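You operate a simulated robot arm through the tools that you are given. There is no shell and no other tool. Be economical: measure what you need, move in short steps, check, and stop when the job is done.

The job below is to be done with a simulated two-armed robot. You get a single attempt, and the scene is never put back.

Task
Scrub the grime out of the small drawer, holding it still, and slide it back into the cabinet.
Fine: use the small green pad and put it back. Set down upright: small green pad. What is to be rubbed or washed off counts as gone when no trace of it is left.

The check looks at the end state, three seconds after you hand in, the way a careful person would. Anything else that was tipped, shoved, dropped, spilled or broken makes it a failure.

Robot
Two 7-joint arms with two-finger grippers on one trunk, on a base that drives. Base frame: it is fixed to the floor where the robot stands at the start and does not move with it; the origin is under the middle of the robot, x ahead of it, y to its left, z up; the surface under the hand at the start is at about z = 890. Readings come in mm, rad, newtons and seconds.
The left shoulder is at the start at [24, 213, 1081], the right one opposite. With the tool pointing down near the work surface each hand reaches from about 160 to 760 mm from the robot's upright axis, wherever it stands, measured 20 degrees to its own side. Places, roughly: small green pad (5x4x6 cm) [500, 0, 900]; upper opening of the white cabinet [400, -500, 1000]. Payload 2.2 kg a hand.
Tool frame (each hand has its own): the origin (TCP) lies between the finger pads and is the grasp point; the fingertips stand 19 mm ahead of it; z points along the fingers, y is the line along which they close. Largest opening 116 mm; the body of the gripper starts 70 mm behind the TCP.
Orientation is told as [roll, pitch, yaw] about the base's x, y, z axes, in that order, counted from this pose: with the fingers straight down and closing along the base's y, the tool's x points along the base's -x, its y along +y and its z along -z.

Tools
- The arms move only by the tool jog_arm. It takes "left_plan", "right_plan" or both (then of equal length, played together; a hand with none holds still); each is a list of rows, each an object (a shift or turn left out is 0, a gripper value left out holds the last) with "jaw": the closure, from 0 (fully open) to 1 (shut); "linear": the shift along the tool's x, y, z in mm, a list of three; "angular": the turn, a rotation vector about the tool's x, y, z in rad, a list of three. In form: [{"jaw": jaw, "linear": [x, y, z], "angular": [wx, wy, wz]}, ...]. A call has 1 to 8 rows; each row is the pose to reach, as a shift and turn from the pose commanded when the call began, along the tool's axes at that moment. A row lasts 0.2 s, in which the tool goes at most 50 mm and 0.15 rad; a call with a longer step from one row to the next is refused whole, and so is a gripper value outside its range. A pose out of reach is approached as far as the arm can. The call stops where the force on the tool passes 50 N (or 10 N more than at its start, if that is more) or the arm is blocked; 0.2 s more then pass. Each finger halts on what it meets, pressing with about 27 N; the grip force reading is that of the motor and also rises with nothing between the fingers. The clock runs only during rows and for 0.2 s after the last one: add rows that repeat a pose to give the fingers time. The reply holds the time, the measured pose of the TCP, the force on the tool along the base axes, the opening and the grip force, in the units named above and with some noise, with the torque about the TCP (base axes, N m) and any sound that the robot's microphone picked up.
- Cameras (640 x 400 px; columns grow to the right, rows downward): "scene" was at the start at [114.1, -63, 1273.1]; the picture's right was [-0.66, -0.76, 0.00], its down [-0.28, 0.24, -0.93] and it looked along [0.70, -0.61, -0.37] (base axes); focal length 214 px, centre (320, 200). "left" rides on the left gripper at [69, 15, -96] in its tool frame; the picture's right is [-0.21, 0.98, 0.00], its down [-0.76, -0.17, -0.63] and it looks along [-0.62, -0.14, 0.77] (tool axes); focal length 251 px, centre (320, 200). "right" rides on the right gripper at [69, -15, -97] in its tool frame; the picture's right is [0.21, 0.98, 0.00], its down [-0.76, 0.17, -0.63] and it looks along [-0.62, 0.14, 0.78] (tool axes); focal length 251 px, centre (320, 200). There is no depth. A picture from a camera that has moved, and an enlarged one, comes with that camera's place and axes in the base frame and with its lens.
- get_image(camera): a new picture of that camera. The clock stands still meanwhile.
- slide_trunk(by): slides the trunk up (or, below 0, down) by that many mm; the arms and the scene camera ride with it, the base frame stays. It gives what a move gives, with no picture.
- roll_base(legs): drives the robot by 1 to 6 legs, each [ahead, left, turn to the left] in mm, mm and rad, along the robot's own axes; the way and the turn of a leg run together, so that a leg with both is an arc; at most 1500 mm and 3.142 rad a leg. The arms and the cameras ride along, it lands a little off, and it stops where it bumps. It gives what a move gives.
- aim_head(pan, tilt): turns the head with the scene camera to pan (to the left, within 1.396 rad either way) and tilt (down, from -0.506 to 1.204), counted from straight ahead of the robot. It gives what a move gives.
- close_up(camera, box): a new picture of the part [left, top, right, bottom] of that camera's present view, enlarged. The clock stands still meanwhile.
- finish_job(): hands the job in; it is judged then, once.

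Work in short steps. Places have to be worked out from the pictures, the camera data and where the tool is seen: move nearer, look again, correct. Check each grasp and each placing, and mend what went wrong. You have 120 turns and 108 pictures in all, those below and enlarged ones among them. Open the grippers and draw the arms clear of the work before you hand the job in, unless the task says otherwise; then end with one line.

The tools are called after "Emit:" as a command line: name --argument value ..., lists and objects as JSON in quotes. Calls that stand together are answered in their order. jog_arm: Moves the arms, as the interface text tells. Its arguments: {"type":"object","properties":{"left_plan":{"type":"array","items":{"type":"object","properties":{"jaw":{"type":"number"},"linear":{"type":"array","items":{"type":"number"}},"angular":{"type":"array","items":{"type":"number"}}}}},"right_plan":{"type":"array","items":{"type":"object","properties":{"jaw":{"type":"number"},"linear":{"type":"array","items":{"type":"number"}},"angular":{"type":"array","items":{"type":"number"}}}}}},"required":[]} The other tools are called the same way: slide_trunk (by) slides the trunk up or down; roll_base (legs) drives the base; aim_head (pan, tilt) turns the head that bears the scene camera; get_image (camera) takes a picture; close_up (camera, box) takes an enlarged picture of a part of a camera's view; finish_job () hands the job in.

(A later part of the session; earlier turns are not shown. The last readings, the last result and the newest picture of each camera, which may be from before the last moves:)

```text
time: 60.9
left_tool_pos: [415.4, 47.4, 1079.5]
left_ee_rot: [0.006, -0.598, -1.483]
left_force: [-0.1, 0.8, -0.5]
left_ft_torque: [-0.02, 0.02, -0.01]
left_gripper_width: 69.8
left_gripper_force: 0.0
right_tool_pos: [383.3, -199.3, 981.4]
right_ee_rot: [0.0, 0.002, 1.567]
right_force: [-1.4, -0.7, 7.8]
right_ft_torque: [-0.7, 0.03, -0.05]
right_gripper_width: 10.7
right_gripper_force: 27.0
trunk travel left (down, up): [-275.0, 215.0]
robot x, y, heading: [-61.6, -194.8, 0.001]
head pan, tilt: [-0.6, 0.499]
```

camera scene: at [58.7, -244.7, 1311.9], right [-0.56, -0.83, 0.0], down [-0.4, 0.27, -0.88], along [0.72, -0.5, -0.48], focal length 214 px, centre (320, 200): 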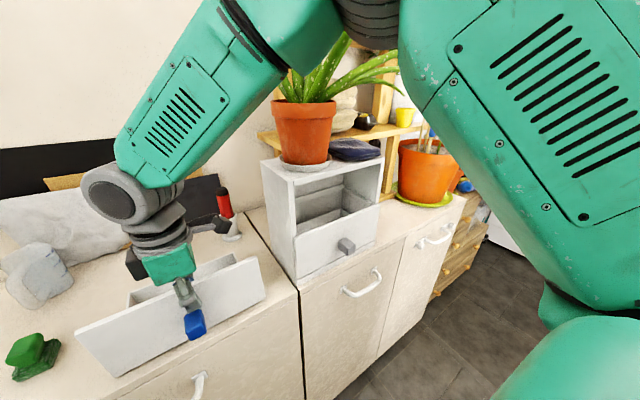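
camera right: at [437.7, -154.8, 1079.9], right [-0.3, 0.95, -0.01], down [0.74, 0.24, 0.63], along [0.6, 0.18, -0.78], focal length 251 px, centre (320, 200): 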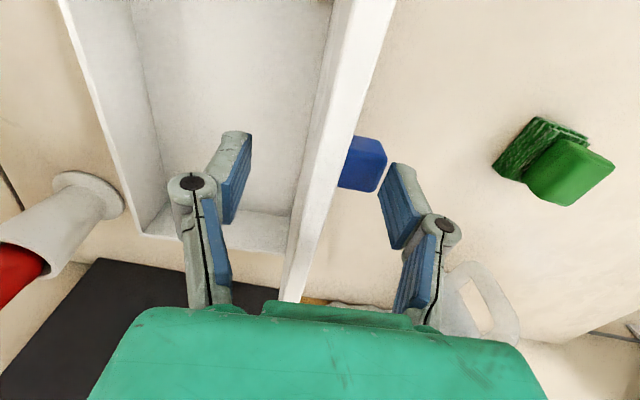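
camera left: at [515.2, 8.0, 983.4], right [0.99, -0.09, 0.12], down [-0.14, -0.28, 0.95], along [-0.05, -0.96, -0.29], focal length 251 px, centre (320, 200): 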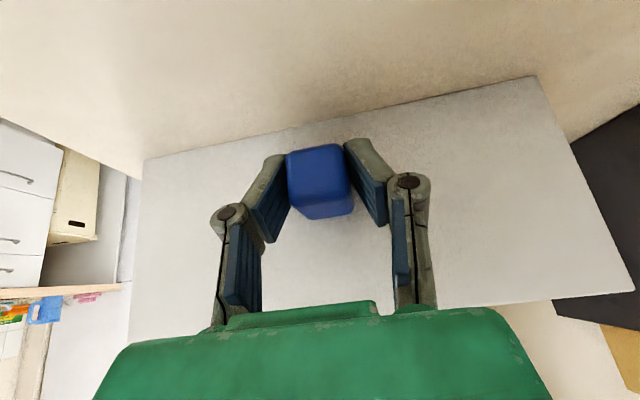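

The drawer sits on the counter. I'll release, lift clear, and look.

Emit:
jog_arm --right_plan '[{"linear": [0, 0, -1], "jaw": 0.5}, {"linear": [0, 0, -1], "jaw": 0.5}, {"linear": [0, 0, -1], "jaw": 0.5}, {"linear": [0, 0, -30]}, {"linear": [0, 0, -70]}, {"linear": [40, 0, -90]}, {"linear": [85, 0, -100]}, {"linear": [130, 0, -100]}]'

Emit:
get_image --camera "scene"

```text
time: 62.7
left_tool_pos: [417.8, 44.6, 1081.4]
left_ee_rot: [0.004, -0.596, -1.483]
left_force: [0.5, -0.4, -0.4]
left_ft_torque: [-0.01, -0.01, -0.01]
left_gripper_width: 69.9
left_gripper_force: 0.0
right_tool_pos: [382.5, -333.8, 1079.5]
right_ee_rot: [0.003, -0.001, 1.567]
right_force: [-0.1, 0.8, -0.8]
right_ft_torque: [0.02, 0.0, 0.01]
right_gripper_width: 57.9
right_gripper_force: 0.1
trunk travel left (down, up): [-275.0, 215.0]
robot x, y, heading: [-58.2, -197.3, 0.002]
head pan, tilt: [-0.6, 0.499]
```

```text
43 pictures are left
camera scene: at [58.1, -249.7, 1311.7], right [-0.56, -0.83, 0.0], down [-0.4, 0.27, -0.88], along [0.72, -0.49, -0.48], focal length 214 px, centre (320, 200)
```

scene: 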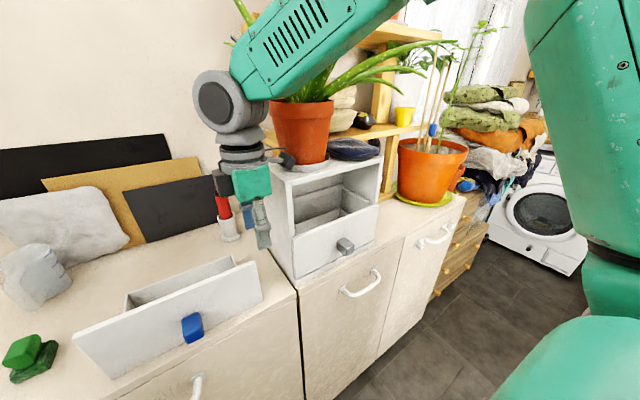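

The drawer now faces the robot. I'll drive back 250 mm for room, then pitch the right hand to point +x, closing vertically on the knob.

Emit:
roll_base --legs '[[-250, 0, 0]]'

Emit:
jog_arm --right_plan '[{"linear": [-15, 0, 0], "angular": [0.145, 0, 0]}, {"linear": [-30, 0, 0], "angular": [0.29, 0, 0]}, {"linear": [-45, 0, 0], "angular": [0.435, 0, 0]}, {"linear": [-60, 0, 0], "angular": [0.58, 0, 0]}, {"linear": [-75, 0, 0], "angular": [0.725, 0, 0]}, {"linear": [-90, 0, 0], "angular": [0.87, 0, 0]}, {"linear": [-105, 0, 0], "angular": [1.015, 0, 0]}, {"linear": [-120, 0, 0], "angular": [1.16, 0, 0]}]'

Emit:
jog_arm --right_plan '[{"linear": [0, 0, 0], "angular": [0.137, 0, 0]}, {"linear": [0, 0, 0], "angular": [0.274, 0, 0]}, {"linear": [0, 0, 0], "angular": [0.411, 0, 0]}, {"linear": [0, 0, 0], "angular": [0.411, 0, 0]}]'

Emit:
get_image --camera "right"

Emit:
get_image --camera "scene"

```text
time: 64.5
left_tool_pos: [164.9, 46.6, 1080.5]
left_ee_rot: [0.006, -0.597, -1.482]
left_force: [0.4, -0.3, 0.0]
left_ft_torque: [0.01, 0.01, 0.0]
left_gripper_width: 69.6
left_gripper_force: 0.1
right_tool_pos: [132.2, -330.1, 1080.2]
right_ee_rot: [0.002, 0.002, 1.569]
right_force: [-0.3, -0.8, -0.3]
right_ft_torque: [0.03, -0.03, -0.02]
right_gripper_width: 58.1
right_gripper_force: 0.1
trunk travel left (down, up): [-275.0, 215.0]
robot x, y, heading: [-316.4, -201.8, 0.001]
head pan, tilt: [-0.6, 0.499]
```

```text
time: 66.5
left_tool_pos: [159.6, 45.1, 1084.2]
left_ee_rot: [0.012, -0.594, -1.483]
left_force: [-0.2, 0.0, 0.5]
left_ft_torque: [0.01, -0.01, 0.0]
left_gripper_width: 69.8
left_gripper_force: 0.1
right_tool_pos: [135.9, -222.6, 1115.3]
right_ee_rot: [-1.161, -0.121, 1.536]
right_force: [-0.7, -0.7, -0.5]
right_ft_torque: [0.01, 0.0, 0.02]
right_gripper_width: 57.8
right_gripper_force: 0.0
trunk travel left (down, up): [-275.0, 215.0]
robot x, y, heading: [-313.6, -196.4, 0.003]
head pan, tilt: [-0.6, 0.499]
stopped in row 8 (right hand): the arm was blocked; the commanded pose is now the measured one
```

```text
time: 67.5
left_tool_pos: [161.0, 45.5, 1083.8]
left_ee_rot: [0.012, -0.596, -1.486]
left_force: [-0.1, 0.2, 0.5]
left_ft_torque: [-0.02, -0.01, 0.02]
left_gripper_width: 69.7
left_gripper_force: 0.0
right_tool_pos: [137.9, -222.1, 1130.7]
right_ee_rot: [-1.593, -0.152, 1.534]
right_force: [0.4, 0.6, -0.2]
right_ft_torque: [-0.01, 0.02, 0.03]
right_gripper_width: 58.0
right_gripper_force: 0.1
trunk travel left (down, up): [-275.0, 215.0]
robot x, y, heading: [-313.6, -199.2, 0.005]
head pan, tilt: [-0.6, 0.499]
```

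```text
42 pictures are left
camera right: at [37.1, -289.7, 1133.4], right [0.02, -0.07, -1.0], down [-0.6, 0.8, -0.06], along [0.8, 0.6, -0.02], focal length 251 px, centre (320, 200)
```

right: 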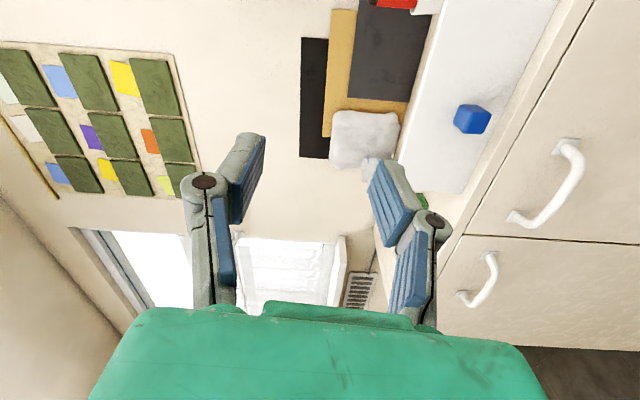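

```text
41 pictures are left
camera scene: at [-177.4, -192.3, 1315.7], right [0.0, -1.0, 0.0], down [-0.44, 0.0, -0.9], along [0.9, 0.0, -0.44], focal length 214 px, centre (320, 200)
```

scene: 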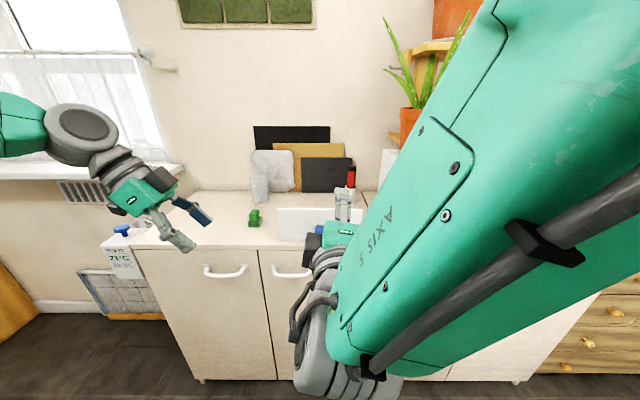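

The hand now points forward, with small angle errors. The knob is at about [352,-198,945]. I'll correct the orientation and go to a pre-grasp point at about [270,-198,945].

Emit:
jog_arm --right_plan '[{"linear": [1, 30, 22], "angular": [-0.005, -0.01, -0.04]}, {"linear": [2, 62, 44], "angular": [-0.01, -0.02, -0.08]}, {"linear": [3, 94, 66], "angular": [-0.02, -0.03, -0.12]}, {"linear": [4, 126, 88], "angular": [-0.022, -0.036, -0.152]}, {"linear": [4, 157, 110], "angular": [-0.022, -0.036, -0.152]}, {"linear": [4, 187, 132], "angular": [-0.022, -0.036, -0.152]}, {"linear": [4, 187, 132], "angular": [-0.022, -0.036, -0.152]}]'

Emit:
get_image --camera "right"

Emit:
get_image --camera "scene"

```text
time: 69.1
left_tool_pos: [158.7, 46.1, 1083.1]
left_ee_rot: [0.012, -0.594, -1.485]
left_force: [0.2, -0.3, 0.1]
left_ft_torque: [-0.01, 0.01, 0.01]
left_gripper_width: 69.7
left_gripper_force: 0.0
right_tool_pos: [267.3, -208.6, 923.4]
right_ee_rot: [-1.553, 0.041, 1.58]
right_force: [0.4, 0.0, -0.2]
right_ft_torque: [0.02, 0.01, 0.0]
right_gripper_width: 57.9
right_gripper_force: 0.2
trunk travel left (down, up): [-275.0, 215.0]
robot x, y, heading: [-310.8, -198.8, 0.006]
head pan, tilt: [-0.6, 0.499]
```

```text
40 pictures are left
camera right: at [170.0, -277.4, 943.1], right [-0.02, -0.25, -0.97], down [-0.64, 0.75, -0.19], along [0.77, 0.62, -0.17], focal length 251 px, centre (320, 200)
```

right: 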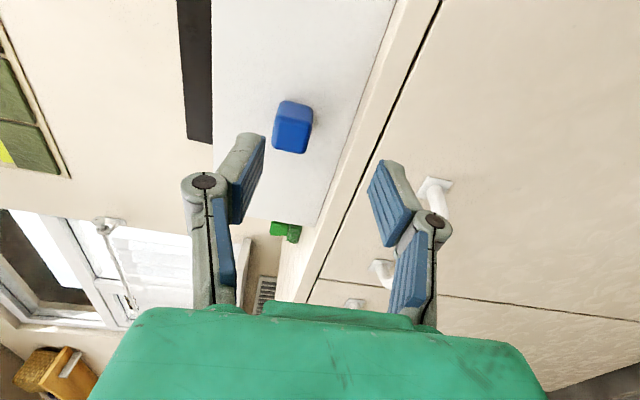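

```text
39 pictures are left
camera scene: at [-193.1, -244.9, 1312.0], right [-0.56, -0.83, 0.0], down [-0.4, 0.27, -0.88], along [0.72, -0.49, -0.48], focal length 214 px, centre (320, 200)
```

scene: 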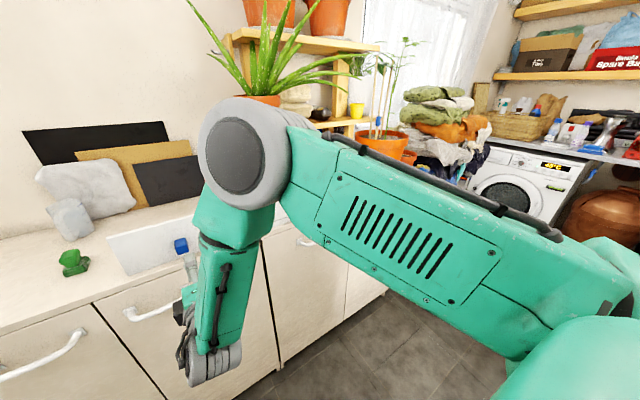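

The knob is at [352,-196,942] and the hand is 19 mm low and 13 mm right. I'll correct and move 40 mm forward.

Emit:
jog_arm --right_plan '[{"linear": [-6, -10, 0], "angular": [0.018, 0.01, 0.035]}, {"linear": [-13, -19, 5], "angular": [0.018, 0.01, 0.035]}, {"linear": [-13, -19, 25], "angular": [0.018, 0.01, 0.035]}, {"linear": [-13, -19, 40], "angular": [0.018, 0.01, 0.035]}, {"linear": [-13, -19, 40], "angular": [0.018, 0.01, 0.035]}]'

Emit:
get_image --camera "right"

```text
time: 70.3
left_tool_pos: [159.8, 44.3, 1083.5]
left_ee_rot: [0.011, -0.595, -1.485]
left_force: [-0.2, -0.5, -0.5]
left_ft_torque: [-0.02, 0.0, 0.02]
left_gripper_width: 69.6
left_gripper_force: 0.0
right_tool_pos: [309.0, -192.4, 942.8]
right_ee_rot: [-1.571, 0.005, 1.568]
right_force: [-0.2, -0.1, 0.0]
right_ft_torque: [-0.01, 0.02, 0.0]
right_gripper_width: 58.0
right_gripper_force: 0.0
trunk travel left (down, up): [-275.0, 215.0]
robot x, y, heading: [-312.8, -195.7, 0.006]
head pan, tilt: [-0.6, 0.499]
```

```text
38 pictures are left
camera right: at [211.1, -261.2, 958.4], right [0.0, -0.22, -0.98], down [-0.63, 0.76, -0.17], along [0.78, 0.61, -0.14], focal length 251 px, centre (320, 200)
```

right: 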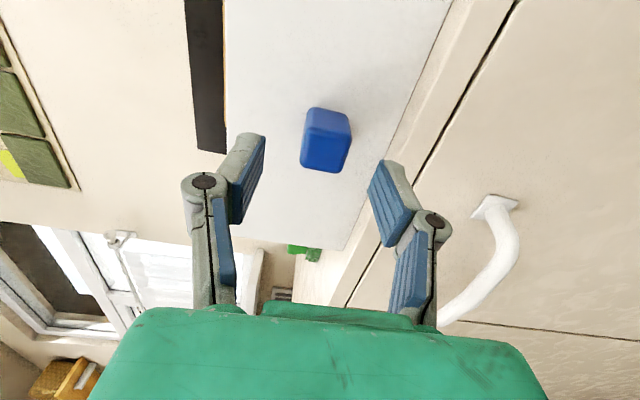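

Aligned. I'll advance 45 mm onto the knob, lowering 2 mm.

Emit:
jog_arm --right_plan '[{"linear": [3, 2, 15]}, {"linear": [3, 2, 30]}, {"linear": [3, 2, 44]}, {"linear": [3, 2, 44]}]'

Emit:
get_image --camera "right"

```text
time: 71.3
left_tool_pos: [160.4, 45.7, 1083.7]
left_ee_rot: [0.011, -0.595, -1.485]
left_force: [0.6, -0.4, -0.7]
left_ft_torque: [0.01, -0.05, -0.01]
left_gripper_width: 69.7
left_gripper_force: 0.0
right_tool_pos: [352.9, -198.1, 942.5]
right_ee_rot: [-1.571, 0.003, 1.565]
right_force: [-0.2, 0.3, -0.7]
right_ft_torque: [-0.01, -0.02, 0.02]
right_gripper_width: 57.9
right_gripper_force: 0.1
trunk travel left (down, up): [-275.0, 215.0]
robot x, y, heading: [-316.5, -197.3, 0.008]
head pan, tilt: [-0.6, 0.499]
```

```text
37 pictures are left
camera right: at [255.5, -265.1, 957.5], right [0.0, -0.22, -0.98], down [-0.63, 0.76, -0.17], along [0.78, 0.61, -0.14], focal length 251 px, centre (320, 200)
```

right: 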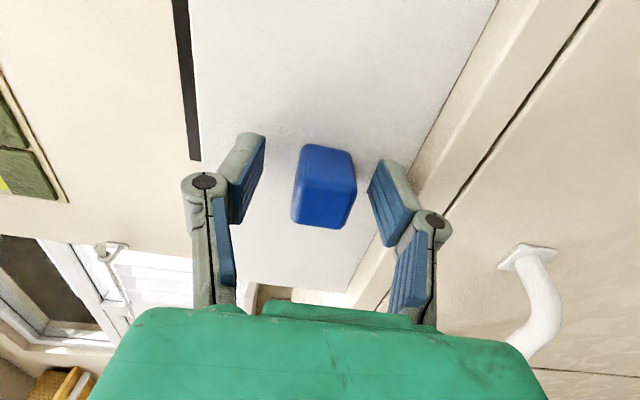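

The fingers straddle the knob. I'll lower 3 mm to centre, then close.

Emit:
jog_arm --right_plan '[{"linear": [0, 3, 2]}, {"linear": [0, 3, 2], "jaw": 0.8}, {"linear": [0, 3, 2], "jaw": 1.0}, {"linear": [0, 3, 2], "jaw": 1.0}, {"linear": [0, 3, 2], "jaw": 1.0}]'

Emit:
jog_arm --right_plan '[{"linear": [0, -10, 0]}, {"linear": [0, -25, 0]}, {"linear": [0, -40, 0]}, {"linear": [0, -40, 0]}]'

Emit:
get_image --camera "right"

Emit:
get_image --camera "scene"

```text
time: 72.5
left_tool_pos: [160.4, 45.4, 1083.2]
left_ee_rot: [0.011, -0.594, -1.485]
left_force: [-0.6, 0.1, -0.7]
left_ft_torque: [0.0, 0.02, -0.01]
left_gripper_width: 69.6
left_gripper_force: 0.0
right_tool_pos: [355.4, -196.3, 940.0]
right_ee_rot: [-1.573, 0.004, 1.566]
right_force: [2.1, 0.3, 4.8]
right_ft_torque: [0.09, -0.24, 0.03]
right_gripper_width: 28.5
right_gripper_force: 27.0
trunk travel left (down, up): [-275.0, 215.0]
robot x, y, heading: [-310.1, -201.5, 0.003]
head pan, tilt: [-0.6, 0.499]
```

```text
time: 73.5
left_tool_pos: [160.5, 45.3, 1082.9]
left_ee_rot: [0.011, -0.595, -1.487]
left_force: [0.5, 0.2, -0.1]
left_ft_torque: [0.01, 0.01, 0.01]
left_gripper_width: 69.2
left_gripper_force: 0.1
right_tool_pos: [356.4, -199.6, 978.8]
right_ee_rot: [-1.566, 0.0, 1.561]
right_force: [0.4, -0.3, -2.1]
right_ft_torque: [-0.01, 0.12, -0.01]
right_gripper_width: 28.7
right_gripper_force: 27.2
trunk travel left (down, up): [-275.0, 215.0]
robot x, y, heading: [-312.3, -200.8, 0.007]
head pan, tilt: [-0.6, 0.499]
```

```text
36 pictures are left
camera right: at [258.0, -267.3, 994.7], right [-0.01, -0.22, -0.98], down [-0.63, 0.76, -0.17], along [0.78, 0.61, -0.14], focal length 251 px, centre (320, 200)
```

right: 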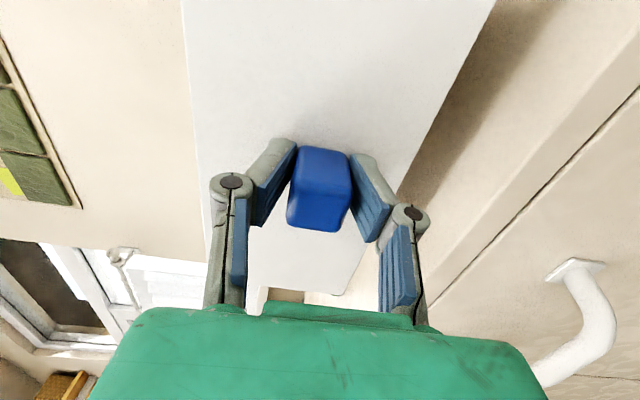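

```text
35 pictures are left
camera scene: at [-191.5, -244.7, 1311.8], right [-0.56, -0.83, 0.0], down [-0.4, 0.27, -0.88], along [0.72, -0.49, -0.48], focal length 214 px, centre (320, 200)
```

scene: 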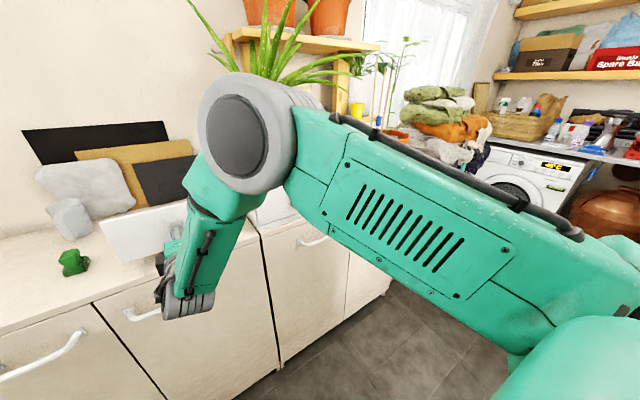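

The drawer is held by the knob at 2 N, level, with its bottom 50 mm below the TCP. I'll retract the arm 80 mm and rise by trunk 125 mm, then drive back 70 mm and right 220 mm so the drawer passes in front of the cabinet.

Emit:
jog_arm --right_plan '[{"linear": [0, 0, -20]}, {"linear": [0, 0, -40]}, {"linear": [0, 0, -60]}, {"linear": [0, 0, -80]}, {"linear": [0, 0, -80]}]'

Emit:
slide_trunk --by 125

Emit:
get_image --camera "scene"

```text
time: 74.7
left_tool_pos: [161.5, 46.0, 1083.3]
left_ee_rot: [0.01, -0.595, -1.485]
left_force: [0.6, -0.2, 0.3]
left_ft_torque: [-0.01, 0.0, -0.01]
left_gripper_width: 69.7
left_gripper_force: 0.0
right_tool_pos: [275.9, -201.7, 975.3]
right_ee_rot: [-1.561, -0.004, 1.551]
right_force: [-0.8, 0.5, -1.3]
right_ft_torque: [-0.01, 0.1, -0.03]
right_gripper_width: 28.6
right_gripper_force: 27.6
trunk travel left (down, up): [-275.0, 215.0]
robot x, y, heading: [-309.8, -196.3, 0.001]
head pan, tilt: [-0.6, 0.499]
```

```text
time: 76.2
left_tool_pos: [161.0, 46.5, 1207.5]
left_ee_rot: [0.009, -0.596, -1.486]
left_force: [-0.1, 0.9, -0.5]
left_ft_torque: [0.0, 0.05, -0.02]
left_gripper_width: 69.6
left_gripper_force: 0.1
right_tool_pos: [280.1, -202.6, 1105.8]
right_ee_rot: [-1.566, -0.009, 1.551]
right_force: [-0.2, -0.4, -2.0]
right_ft_torque: [-0.01, 0.11, 0.04]
right_gripper_width: 29.0
right_gripper_force: 26.7
trunk travel left (down, up): [-400.0, 90.0]
robot x, y, heading: [-312.0, -195.7, 0.004]
head pan, tilt: [-0.6, 0.499]
```

```text
34 pictures are left
camera scene: at [-191.3, -244.4, 1436.7], right [-0.56, -0.83, 0.0], down [-0.4, 0.27, -0.88], along [0.72, -0.49, -0.48], focal length 214 px, centre (320, 200)
```

scene: 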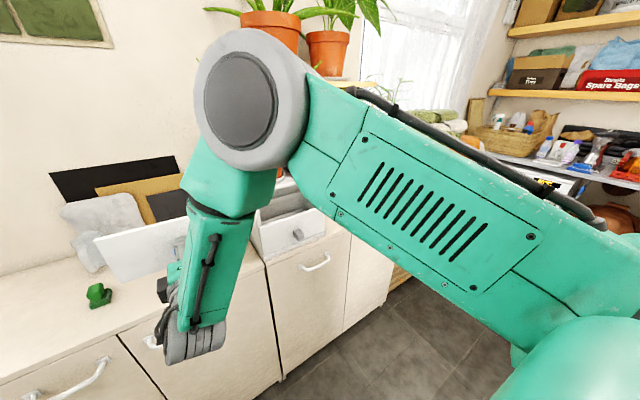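

Now I'll drive back 80 mm and 220 mm to the right.

Emit:
roll_base --legs '[[-80, 0, 0], [0, -220, 0]]'

Emit:
aim_head --pan 0.1 --tilt 0.5

Emit:
get_image --camera "scene"

Emit:
get_image --camera "right"

```text
time: 78.6
left_tool_pos: [81.4, -174.1, 1208.3]
left_ee_rot: [0.011, -0.597, -1.484]
left_force: [0.0, -0.2, 0.9]
left_ft_torque: [0.05, 0.02, 0.03]
left_gripper_width: 69.4
left_gripper_force: 0.1
right_tool_pos: [196.9, -421.5, 1106.9]
right_ee_rot: [-1.568, -0.005, 1.551]
right_force: [-0.5, 0.3, -1.3]
right_ft_torque: [0.05, 0.12, 0.03]
right_gripper_width: 28.8
right_gripper_force: 26.6
trunk travel left (down, up): [-400.0, 90.0]
robot x, y, heading: [-387.3, -413.9, 0.001]
head pan, tilt: [-0.6, 0.499]
```

```text
time: 79.7
left_tool_pos: [77.2, -182.8, 1211.8]
left_ee_rot: [0.016, -0.588, -1.49]
left_force: [-0.5, -0.4, -0.4]
left_ft_torque: [0.03, 0.02, -0.02]
left_gripper_width: 69.5
left_gripper_force: 0.0
right_tool_pos: [194.8, -429.9, 1109.0]
right_ee_rot: [-1.571, -0.011, 1.548]
right_force: [-0.2, -0.5, -2.3]
right_ft_torque: [-0.02, 0.12, 0.01]
right_gripper_width: 28.7
right_gripper_force: 26.7
trunk travel left (down, up): [-400.0, 90.0]
robot x, y, heading: [-394.0, -417.0, 0.005]
head pan, tilt: [0.099, 0.499]
```

```text
33 pictures are left
camera scene: at [-256.2, -406.4, 1436.6], right [0.1, -0.99, 0.0], down [-0.48, -0.05, -0.88], along [0.87, 0.09, -0.48], focal length 214 px, centre (320, 200)
```

scene: 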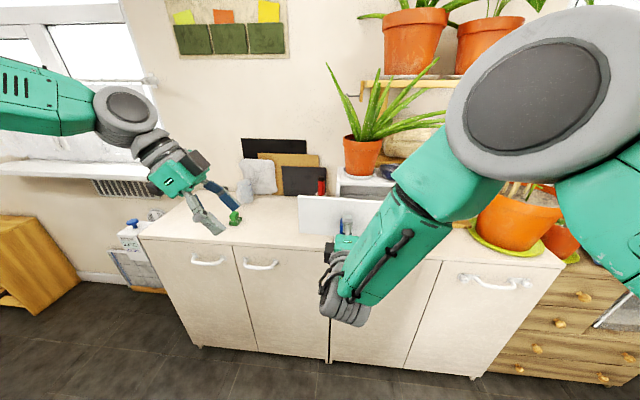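

```text
32 pictures are left
camera right: at [96.5, -497.7, 1122.6], right [0.0, -0.2, -0.98], down [-0.62, 0.77, -0.16], along [0.79, 0.6, -0.13], focal length 251 px, centre (320, 200)
```

right: 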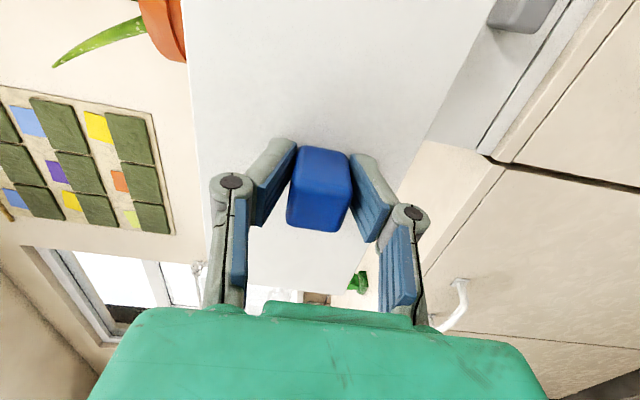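

I'll check the left camera as a side observer.

Emit:
get_image --camera "left"

```text
31 pictures are left
camera left: at [80.7, -70.9, 1252.9], right [0.99, -0.09, 0.13], down [-0.15, -0.29, 0.94], along [-0.05, -0.95, -0.3], focal length 251 px, centre (320, 200)
```

left: 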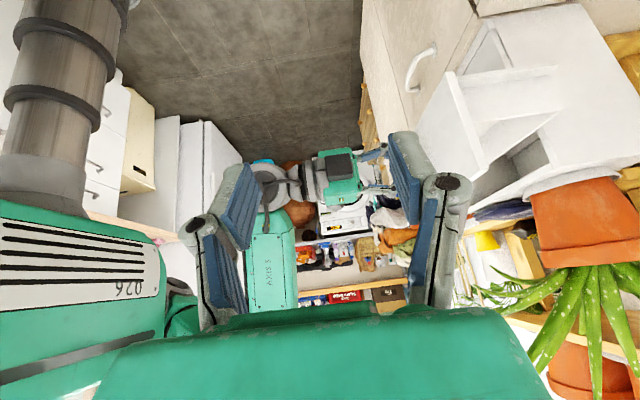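

The left camera sees both the drawer and the cabinet. I'll slide the drawer to y≈-519 with the right hand and turn the left hand toward the cabinet for a better view.

Emit:
jog_arm --right_plan '[{"linear": [20, 0, 0], "angular": [0, -0.01, 0]}, {"linear": [42, 0, 0], "angular": [0, -0.022, -0.01]}, {"linear": [65, 0, 0], "angular": [0, -0.022, -0.01]}, {"linear": [90, 0, 0], "angular": [0, -0.022, -0.01]}, {"linear": [90, 0, 0], "angular": [0, -0.022, -0.01]}]' --left_plan '[{"angular": [-0.07, 0, -0.103]}, {"angular": [-0.14, 0, -0.206]}, {"angular": [-0.21, 0, -0.309]}, {"angular": [-0.254, 0, -0.371]}, {"angular": [-0.254, 0, -0.371]}]'

Emit:
get_image --camera "left"

```text
time: 80.9
left_tool_pos: [76.2, -177.9, 1210.3]
left_ee_rot: [0.016, -0.599, -1.038]
left_force: [0.2, 0.4, 0.0]
left_ft_torque: [-0.02, 0.0, -0.01]
left_gripper_width: 69.8
left_gripper_force: 0.1
right_tool_pos: [194.1, -517.0, 1108.9]
right_ee_rot: [-1.572, -0.001, 1.571]
right_force: [0.2, 0.2, -1.3]
right_ft_torque: [-0.01, 0.1, -0.01]
right_gripper_width: 28.8
right_gripper_force: 26.6
trunk travel left (down, up): [-400.0, 90.0]
robot x, y, heading: [-391.5, -417.5, -0.002]
head pan, tilt: [0.099, 0.499]
```

```text
30 pictures are left
camera left: at [31.3, -75.0, 1250.9], right [0.93, 0.35, 0.13], down [-0.01, -0.32, 0.95], along [0.38, -0.88, -0.29], focal length 251 px, centre (320, 200)
```

left: 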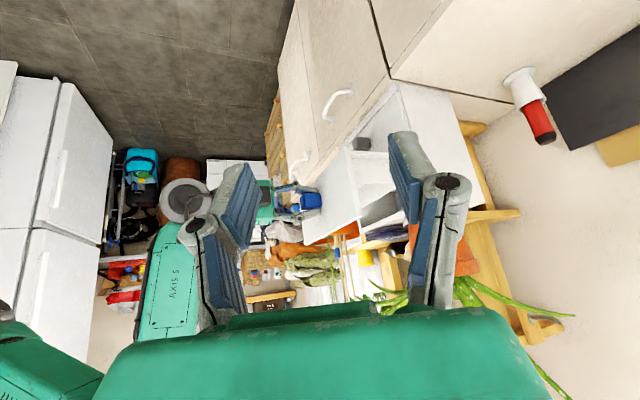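

The fingers block this angle. I'll turn the left hand back to the previous one.

Emit:
jog_arm --left_plan '[{"angular": [0.07, 0, 0.103]}, {"angular": [0.14, 0, 0.206]}, {"angular": [0.21, 0, 0.309]}, {"angular": [0.24, 0, 0.35]}, {"angular": [0.24, 0, 0.35]}]'

Emit:
close_up --camera "left" --box '[360, 0, 640, 220]'

```text
time: 82.1
left_tool_pos: [76.9, -177.6, 1211.0]
left_ee_rot: [0.014, -0.592, -1.464]
left_force: [0.3, 0.0, 0.2]
left_ft_torque: [0.01, -0.01, -0.02]
left_gripper_width: 69.7
left_gripper_force: 0.0
right_tool_pos: [193.2, -515.9, 1107.9]
right_ee_rot: [-1.571, -0.001, 1.569]
right_force: [-0.7, 0.2, -1.7]
right_ft_torque: [0.0, 0.1, -0.01]
right_gripper_width: 28.8
right_gripper_force: 27.3
trunk travel left (down, up): [-400.0, 90.0]
robot x, y, heading: [-391.4, -415.1, 0.006]
head pan, tilt: [0.099, 0.499]
```

```text
1.82 times, centred on (500, 110) of left
camera zoom: at [78.1, -64.9, 1252.0], right [0.99, -0.06, 0.13], down [-0.15, -0.29, 0.95], along [-0.02, -0.95, -0.3], focal length 457 px, centre (-7, 364)
```

zoom: 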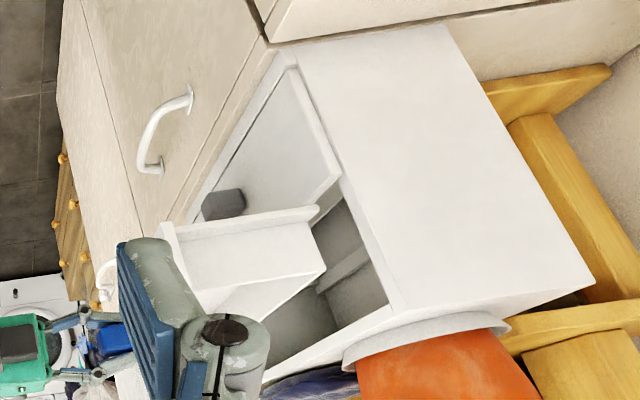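

The flange should fit with about 3 mm per side, so I need an accurate y. I'll compare against the lower drawer's grey knob from the scene camera.

Emit:
aim_head --pan -0.15 --tilt 0.45

Emit:
get_image --camera "scene"

```text
time: 82.8
left_tool_pos: [77.4, -177.3, 1210.2]
left_ee_rot: [0.014, -0.594, -1.462]
left_force: [-0.1, -0.7, -1.0]
left_ft_torque: [0.02, 0.0, -0.04]
left_gripper_width: 69.5
left_gripper_force: 0.0
right_tool_pos: [194.4, -515.9, 1108.8]
right_ee_rot: [-1.572, 0.0, 1.572]
right_force: [0.5, 0.4, -1.7]
right_ft_torque: [-0.05, 0.11, -0.01]
right_gripper_width: 28.7
right_gripper_force: 26.9
trunk travel left (down, up): [-400.0, 90.0]
robot x, y, heading: [-391.5, -417.8, 0.008]
head pan, tilt: [-0.15, 0.45]
```

```text
28 pictures are left
camera scene: at [-255.9, -426.3, 1441.1], right [-0.15, -0.99, 0.0], down [-0.43, 0.06, -0.9], along [0.89, -0.13, -0.44], focal length 214 px, centre (320, 200)
```

scene: 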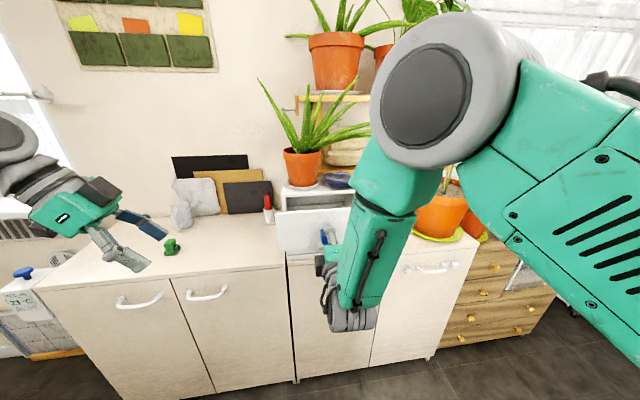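

Emit:
close_up --camera "scene" --box '[262, 165, 374, 265]'

```text
4.00 times, centred on (318, 215) of scene
camera zoom: at [-255.9, -426.3, 1441.1], right [-0.15, -0.99, 0.0], down [-0.43, 0.06, -0.9], along [0.89, -0.13, -0.44], focal length 858 px, centre (328, 140)
```

zoom: 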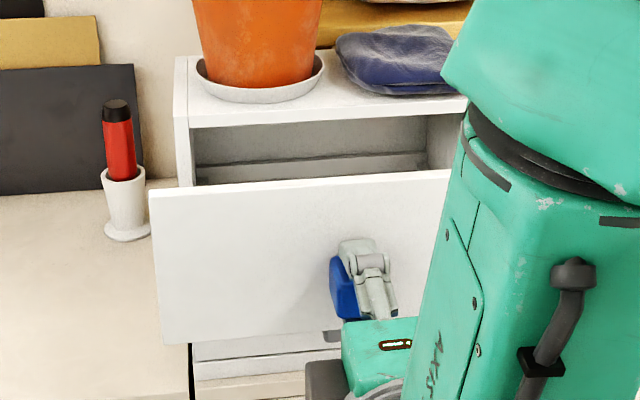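

Both cameras agree that the panel must shift about 11 mm right and about 14 mm down, leaving ~5 mm above the ledge. Yaw is good. I'll correct and advance 25 mm to the mouth of the opening.

Emit:
jog_arm --right_plan '[{"linear": [6, 8, 0]}, {"linear": [11, 14, 0]}, {"linear": [11, 14, 12]}, {"linear": [11, 14, 22]}, {"linear": [11, 14, 22]}]'

Emit:
close_up --camera "scene" --box '[262, 165, 374, 265]'

Emit:
close_up --camera "left" --box '[400, 20, 600, 180]'

```text
time: 84.0
left_tool_pos: [76.9, -178.3, 1212.3]
left_ee_rot: [0.015, -0.591, -1.464]
left_force: [-0.2, -0.6, 0.6]
left_ft_torque: [0.02, -0.02, 0.01]
left_gripper_width: 69.7
left_gripper_force: 0.2
right_tool_pos: [215.0, -526.6, 1093.4]
right_ee_rot: [-1.571, 0.002, 1.572]
right_force: [-0.6, -0.5, -2.1]
right_ft_torque: [-0.02, 0.08, -0.04]
right_gripper_width: 28.8
right_gripper_force: 26.8
trunk travel left (down, up): [-400.0, 90.0]
robot x, y, heading: [-391.1, -418.9, 0.003]
head pan, tilt: [-0.15, 0.45]
```

```text
4.00 times, centred on (318, 215) of scene
camera zoom: at [-256.0, -426.7, 1441.2], right [-0.15, -0.99, 0.0], down [-0.43, 0.06, -0.9], along [0.89, -0.13, -0.44], focal length 858 px, centre (328, 140)
```

zoom: 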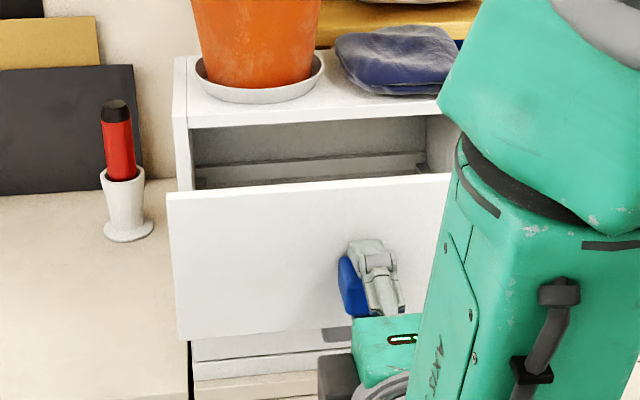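

```text
2.50 times, centred on (500, 100) of left
camera zoom: at [77.8, -65.8, 1252.2], right [0.99, -0.06, 0.13], down [-0.14, -0.29, 0.94], along [-0.02, -0.95, -0.3], focal length 629 px, centre (-130, 450)
```

zoom: 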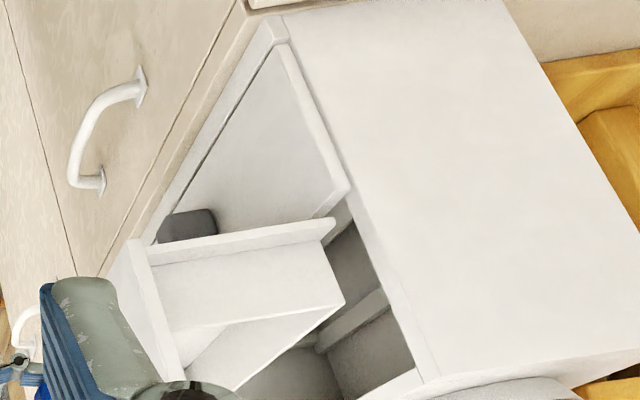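

Alignment looks right: panel left edge -394, target -395.5. I'll shift 1.5 mm and advance gently into the mouth, watching the force.

Emit:
jog_arm --right_plan '[{"linear": [1.5, 0, 5]}, {"linear": [1.5, 0, 10]}, {"linear": [1.5, 0, 16]}, {"linear": [1.5, 0, 22]}, {"linear": [1.5, 0, 28]}]'

Emit:
close_up --camera "left" --box '[400, 20, 600, 180]'

```text
time: 85.2
left_tool_pos: [77.4, -178.1, 1210.4]
left_ee_rot: [0.014, -0.592, -1.464]
left_force: [0.4, 0.2, 0.1]
left_ft_torque: [0.0, 0.01, 0.0]
left_gripper_width: 69.8
left_gripper_force: 0.1
right_tool_pos: [243.3, -529.0, 1093.3]
right_ee_rot: [-1.573, 0.001, 1.571]
right_force: [-1.8, -2.5, -1.9]
right_ft_torque: [-0.1, 0.1, -0.16]
right_gripper_width: 28.5
right_gripper_force: 26.5
trunk travel left (down, up): [-400.0, 90.0]
robot x, y, heading: [-386.7, -417.1, 0.004]
head pan, tilt: [-0.15, 0.45]
```

```text
2.50 times, centred on (500, 100) of left
camera zoom: at [78.0, -66.1, 1252.2], right [0.99, -0.06, 0.13], down [-0.14, -0.29, 0.94], along [-0.02, -0.95, -0.3], focal length 629 px, centre (-130, 450)
```

zoom: 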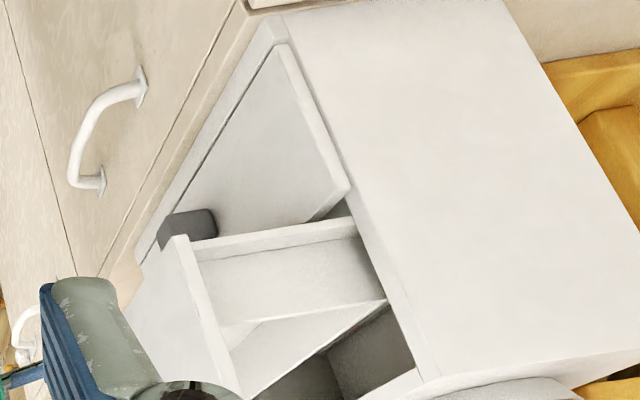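

It's entering. A slight sideways force says the left wall is touching, so I'll shift 1.5 mm more to the right and go on.

Emit:
jog_arm --right_plan '[{"linear": [1.5, 0, 4]}, {"linear": [1.5, 0, 10]}, {"linear": [1.5, 0, 16]}, {"linear": [1.5, 0, 22]}, {"linear": [1.5, 0, 28]}]'

Emit:
close_up --camera "left" --box '[400, 20, 600, 180]'

```text
time: 86.4
left_tool_pos: [77.6, -178.5, 1211.4]
left_ee_rot: [0.013, -0.594, -1.461]
left_force: [0.4, -0.3, -0.1]
left_ft_torque: [-0.01, -0.02, 0.0]
left_gripper_width: 69.1
left_gripper_force: 0.0
right_tool_pos: [271.0, -528.5, 1093.6]
right_ee_rot: [-1.572, -0.002, 1.573]
right_force: [-0.9, 0.0, -2.3]
right_ft_torque: [0.02, 0.09, -0.03]
right_gripper_width: 29.1
right_gripper_force: 26.4
trunk travel left (down, up): [-400.0, 90.0]
robot x, y, heading: [-394.6, -418.6, 0.001]
head pan, tilt: [-0.15, 0.45]
```

```text
2.50 times, centred on (500, 100) of left
camera zoom: at [78.3, -65.7, 1252.0], right [0.99, -0.06, 0.13], down [-0.14, -0.29, 0.95], along [-0.02, -0.95, -0.3], focal length 629 px, centre (-130, 450)
```

zoom: 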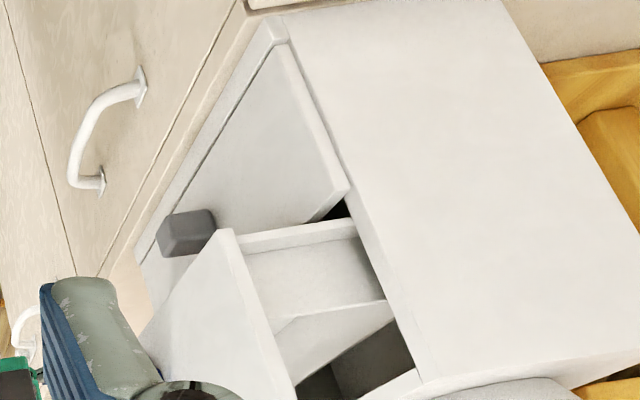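

It's sliding in freely, with forces near the weight alone. I'll continue another 40 mm.

Emit:
jog_arm --right_plan '[{"linear": [0, 0, 8]}, {"linear": [0, 0, 16]}, {"linear": [0, 0, 24]}, {"linear": [0, 0, 32]}, {"linear": [0, 0, 40]}]'

Emit:
close_up --camera "left" --box '[400, 20, 600, 180]'

Emit:
close_up --camera "scene" --box '[262, 165, 374, 265]'

```text
time: 87.6
left_tool_pos: [77.7, -178.5, 1210.5]
left_ee_rot: [0.015, -0.59, -1.464]
left_force: [-0.3, -0.6, 0.4]
left_ft_torque: [0.0, -0.03, 0.02]
left_gripper_width: 69.3
left_gripper_force: 0.1
right_tool_pos: [310.4, -528.4, 1093.6]
right_ee_rot: [-1.572, 0.0, 1.572]
right_force: [-0.2, 0.7, -2.0]
right_ft_torque: [-0.02, 0.12, -0.03]
right_gripper_width: 28.6
right_gripper_force: 26.7
trunk travel left (down, up): [-400.0, 90.0]
robot x, y, heading: [-394.6, -418.1, 0.002]
head pan, tilt: [-0.15, 0.45]
```

```text
2.50 times, centred on (500, 100) of left
camera zoom: at [78.4, -65.8, 1251.9], right [0.99, -0.06, 0.13], down [-0.14, -0.29, 0.95], along [-0.02, -0.95, -0.3], focal length 629 px, centre (-130, 450)
```

zoom: 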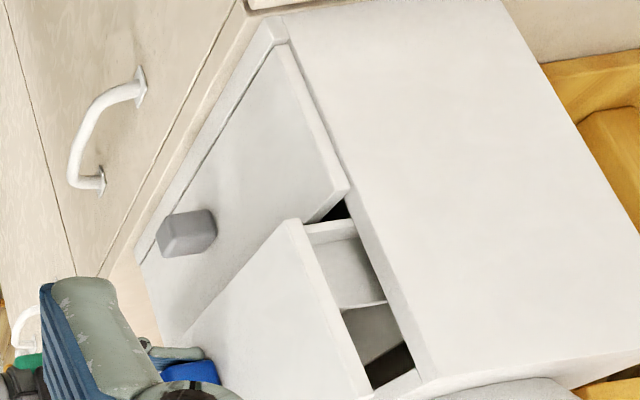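

```text
4.00 times, centred on (318, 215) of scene
camera zoom: at [-255.0, -426.7, 1441.1], right [-0.15, -0.99, 0.0], down [-0.43, 0.06, -0.9], along [0.89, -0.13, -0.44], focal length 858 px, centre (328, 140)
```

zoom: 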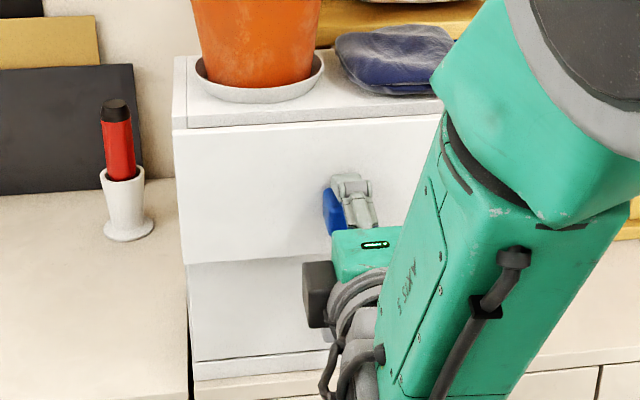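

About 30 mm remains. I'll push on slowly until the front meets the cabinet face.

Emit:
jog_arm --right_plan '[{"linear": [0, 0, 8]}, {"linear": [0, 0, 16]}, {"linear": [0, 0, 22]}, {"linear": [0, 0, 26]}, {"linear": [0, 0, 26]}]'

Emit:
close_up --camera "left" --box '[400, 20, 600, 180]'

```text
time: 88.8
left_tool_pos: [77.0, -178.9, 1211.5]
left_ee_rot: [0.013, -0.591, -1.462]
left_force: [0.6, -0.1, 0.0]
left_ft_torque: [-0.01, 0.04, 0.0]
left_gripper_width: 69.8
left_gripper_force: 0.0
right_tool_pos: [336.8, -529.3, 1093.4]
right_ee_rot: [-1.573, -0.001, 1.572]
right_force: [0.2, -0.9, -2.1]
right_ft_torque: [-0.03, 0.09, 0.02]
right_gripper_width: 28.4
right_gripper_force: 27.3
trunk travel left (down, up): [-400.0, 90.0]
robot x, y, heading: [-395.1, -415.2, 0.0]
head pan, tilt: [-0.15, 0.45]
```

```text
2.50 times, centred on (500, 100) of left
camera zoom: at [78.0, -65.7, 1252.1], right [0.99, -0.06, 0.13], down [-0.14, -0.29, 0.95], along [-0.02, -0.95, -0.3], focal length 629 px, centre (-130, 450)
```

zoom: 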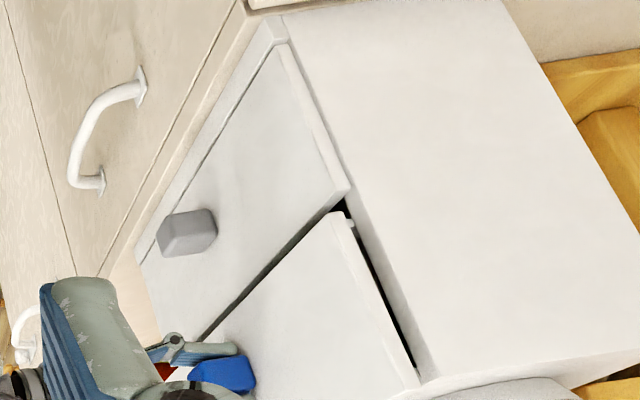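

About 8 mm are left, and the front clears the lower front. I'll finish the push.

Emit:
jog_arm --right_plan '[{"linear": [0, 0, 3]}, {"linear": [0, 0, 6]}, {"linear": [0, 0, 9]}, {"linear": [0, 0, 11]}, {"linear": [0, 0, 11]}]'

Emit:
close_up --camera "left" --box '[400, 20, 600, 180]'

```text
time: 90.0
left_tool_pos: [76.3, -178.7, 1210.1]
left_ee_rot: [0.015, -0.592, -1.462]
left_force: [0.1, -0.1, 0.4]
left_ft_torque: [0.01, 0.0, 0.02]
left_gripper_width: 69.6
left_gripper_force: 0.0
right_tool_pos: [346.9, -528.8, 1093.6]
right_ee_rot: [-1.573, 0.0, 1.572]
right_force: [-9.0, 0.7, -5.4]
right_ft_torque: [0.03, 0.04, -0.09]
right_gripper_width: 28.8
right_gripper_force: 27.2
trunk travel left (down, up): [-400.0, 90.0]
robot x, y, heading: [-391.6, -418.2, 0.005]
head pan, tilt: [-0.15, 0.45]
```

```text
2.50 times, centred on (500, 100) of left
camera zoom: at [77.2, -65.8, 1252.4], right [0.99, -0.06, 0.13], down [-0.15, -0.29, 0.94], along [-0.02, -0.95, -0.3], focal length 629 px, centre (-130, 450)
```

zoom: 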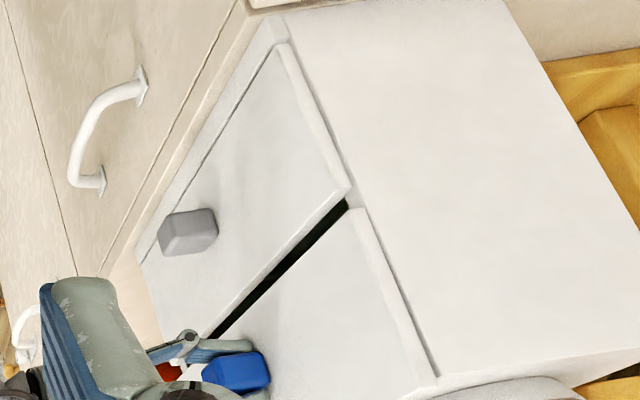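

The front meets the face at 9 N. There is still a gap below, since I hold it slightly high. I'll ease off and lower it onto the ledge.

Emit:
jog_arm --right_plan '[{"linear": [0, 0, -1.5]}, {"linear": [0, 1.5, -1.5]}, {"linear": [0, 3, -1.5]}, {"linear": [0, 4.5, -1.5]}, {"linear": [0, 4.5, -1.5]}]'

Emit:
close_up --camera "left" --box '[400, 20, 600, 180]'

```text
time: 91.2
left_tool_pos: [77.7, -178.3, 1210.1]
left_ee_rot: [0.014, -0.592, -1.463]
left_force: [0.2, 0.4, -0.3]
left_ft_torque: [-0.02, -0.02, -0.01]
left_gripper_width: 69.7
left_gripper_force: 0.1
right_tool_pos: [345.8, -528.8, 1089.0]
right_ee_rot: [-1.573, -0.001, 1.573]
right_force: [-0.1, -0.3, -1.5]
right_ft_torque: [-0.01, 0.14, -0.01]
right_gripper_width: 28.9
right_gripper_force: 26.9
trunk travel left (down, up): [-400.0, 90.0]
robot x, y, heading: [-392.2, -415.5, 0.001]
head pan, tilt: [-0.15, 0.45]
```

```text
2.50 times, centred on (500, 100) of left
camera zoom: at [78.3, -65.8, 1252.0], right [0.99, -0.06, 0.13], down [-0.14, -0.29, 0.95], along [-0.02, -0.95, -0.3], focal length 629 px, centre (-130, 450)
```

zoom: 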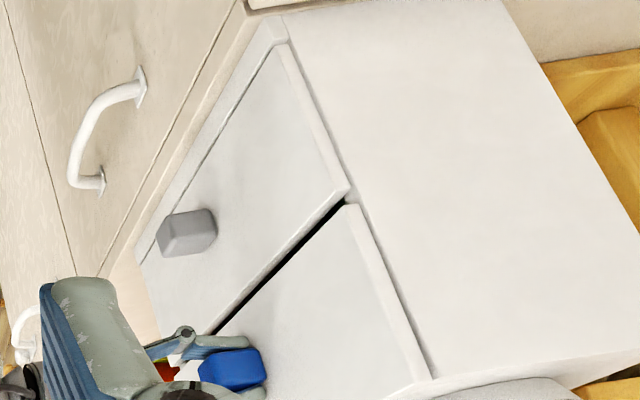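

Still carrying its weight. I'll lower further in small steps.

Emit:
jog_arm --right_plan '[{"linear": [0, 1, 0]}, {"linear": [0, 2, 0]}, {"linear": [0, 3, 0]}, {"linear": [0, 3, 0]}]'

```text
time: 92.2
left_tool_pos: [76.1, -178.1, 1210.9]
left_ee_rot: [0.013, -0.592, -1.462]
left_force: [0.5, -0.3, 0.0]
left_ft_torque: [0.0, 0.01, 0.02]
left_gripper_width: 69.9
left_gripper_force: 0.0
right_tool_pos: [347.4, -529.7, 1086.2]
right_ee_rot: [-1.572, 0.0, 1.573]
right_force: [-0.2, 0.1, -2.0]
right_ft_torque: [0.01, 0.09, -0.01]
right_gripper_width: 28.8
right_gripper_force: 27.4
trunk travel left (down, up): [-400.0, 90.0]
robot x, y, heading: [-392.3, -419.5, 0.004]
head pan, tilt: [-0.15, 0.45]
```

Emit:
jog_arm --right_plan '[{"linear": [0, 1, 0]}, {"linear": [0, 2, 0]}, {"linear": [0, 2.5, 0]}, {"linear": [0, 2.5, 0]}]'

Emit:
close_up --camera "left" --box '[400, 20, 600, 180]'

```text
time: 93.2
left_tool_pos: [77.3, -178.7, 1211.2]
left_ee_rot: [0.013, -0.593, -1.462]
left_force: [0.0, -0.1, -0.3]
left_ft_torque: [-0.04, -0.01, 0.0]
left_gripper_width: 69.7
left_gripper_force: 0.1
right_tool_pos: [346.4, -530.0, 1083.8]
right_ee_rot: [-1.572, 0.0, 1.571]
right_force: [0.6, 0.6, -1.0]
right_ft_torque: [-0.01, 0.09, 0.01]
right_gripper_width: 28.4
right_gripper_force: 26.6
trunk travel left (down, up): [-400.0, 90.0]
robot x, y, heading: [-391.6, -414.4, 0.003]
head pan, tilt: [-0.15, 0.45]
```

```text
2.50 times, centred on (500, 100) of left
camera zoom: at [78.2, -65.7, 1252.0], right [0.99, -0.06, 0.13], down [-0.14, -0.29, 0.95], along [-0.02, -0.95, -0.3], focal length 629 px, centre (-130, 450)
```

zoom: 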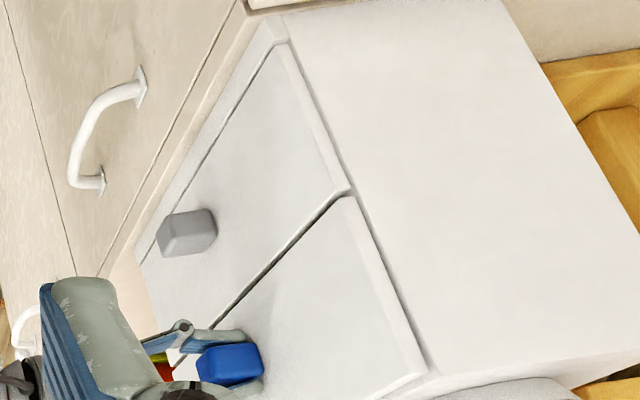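

The gap is almost closed. I'll lower another 2 mm.

Emit:
jog_arm --right_plan '[{"linear": [0, 0.7, 0]}, {"linear": [0, 1.4, 0]}, {"linear": [0, 2, 0]}, {"linear": [0, 2, 0]}]'

```text
time: 94.2
left_tool_pos: [76.7, -178.3, 1211.4]
left_ee_rot: [0.013, -0.594, -1.462]
left_force: [-0.6, -0.8, 0.2]
left_ft_torque: [0.04, -0.02, 0.03]
left_gripper_width: 69.7
left_gripper_force: 0.0
right_tool_pos: [347.7, -530.8, 1082.1]
right_ee_rot: [-1.572, 0.001, 1.571]
right_force: [0.2, -0.4, 0.0]
right_ft_torque: [0.03, 0.05, -0.07]
right_gripper_width: 28.6
right_gripper_force: 27.0
trunk travel left (down, up): [-400.0, 90.0]
robot x, y, heading: [-392.7, -418.4, 0.003]
head pan, tilt: [-0.15, 0.45]
```

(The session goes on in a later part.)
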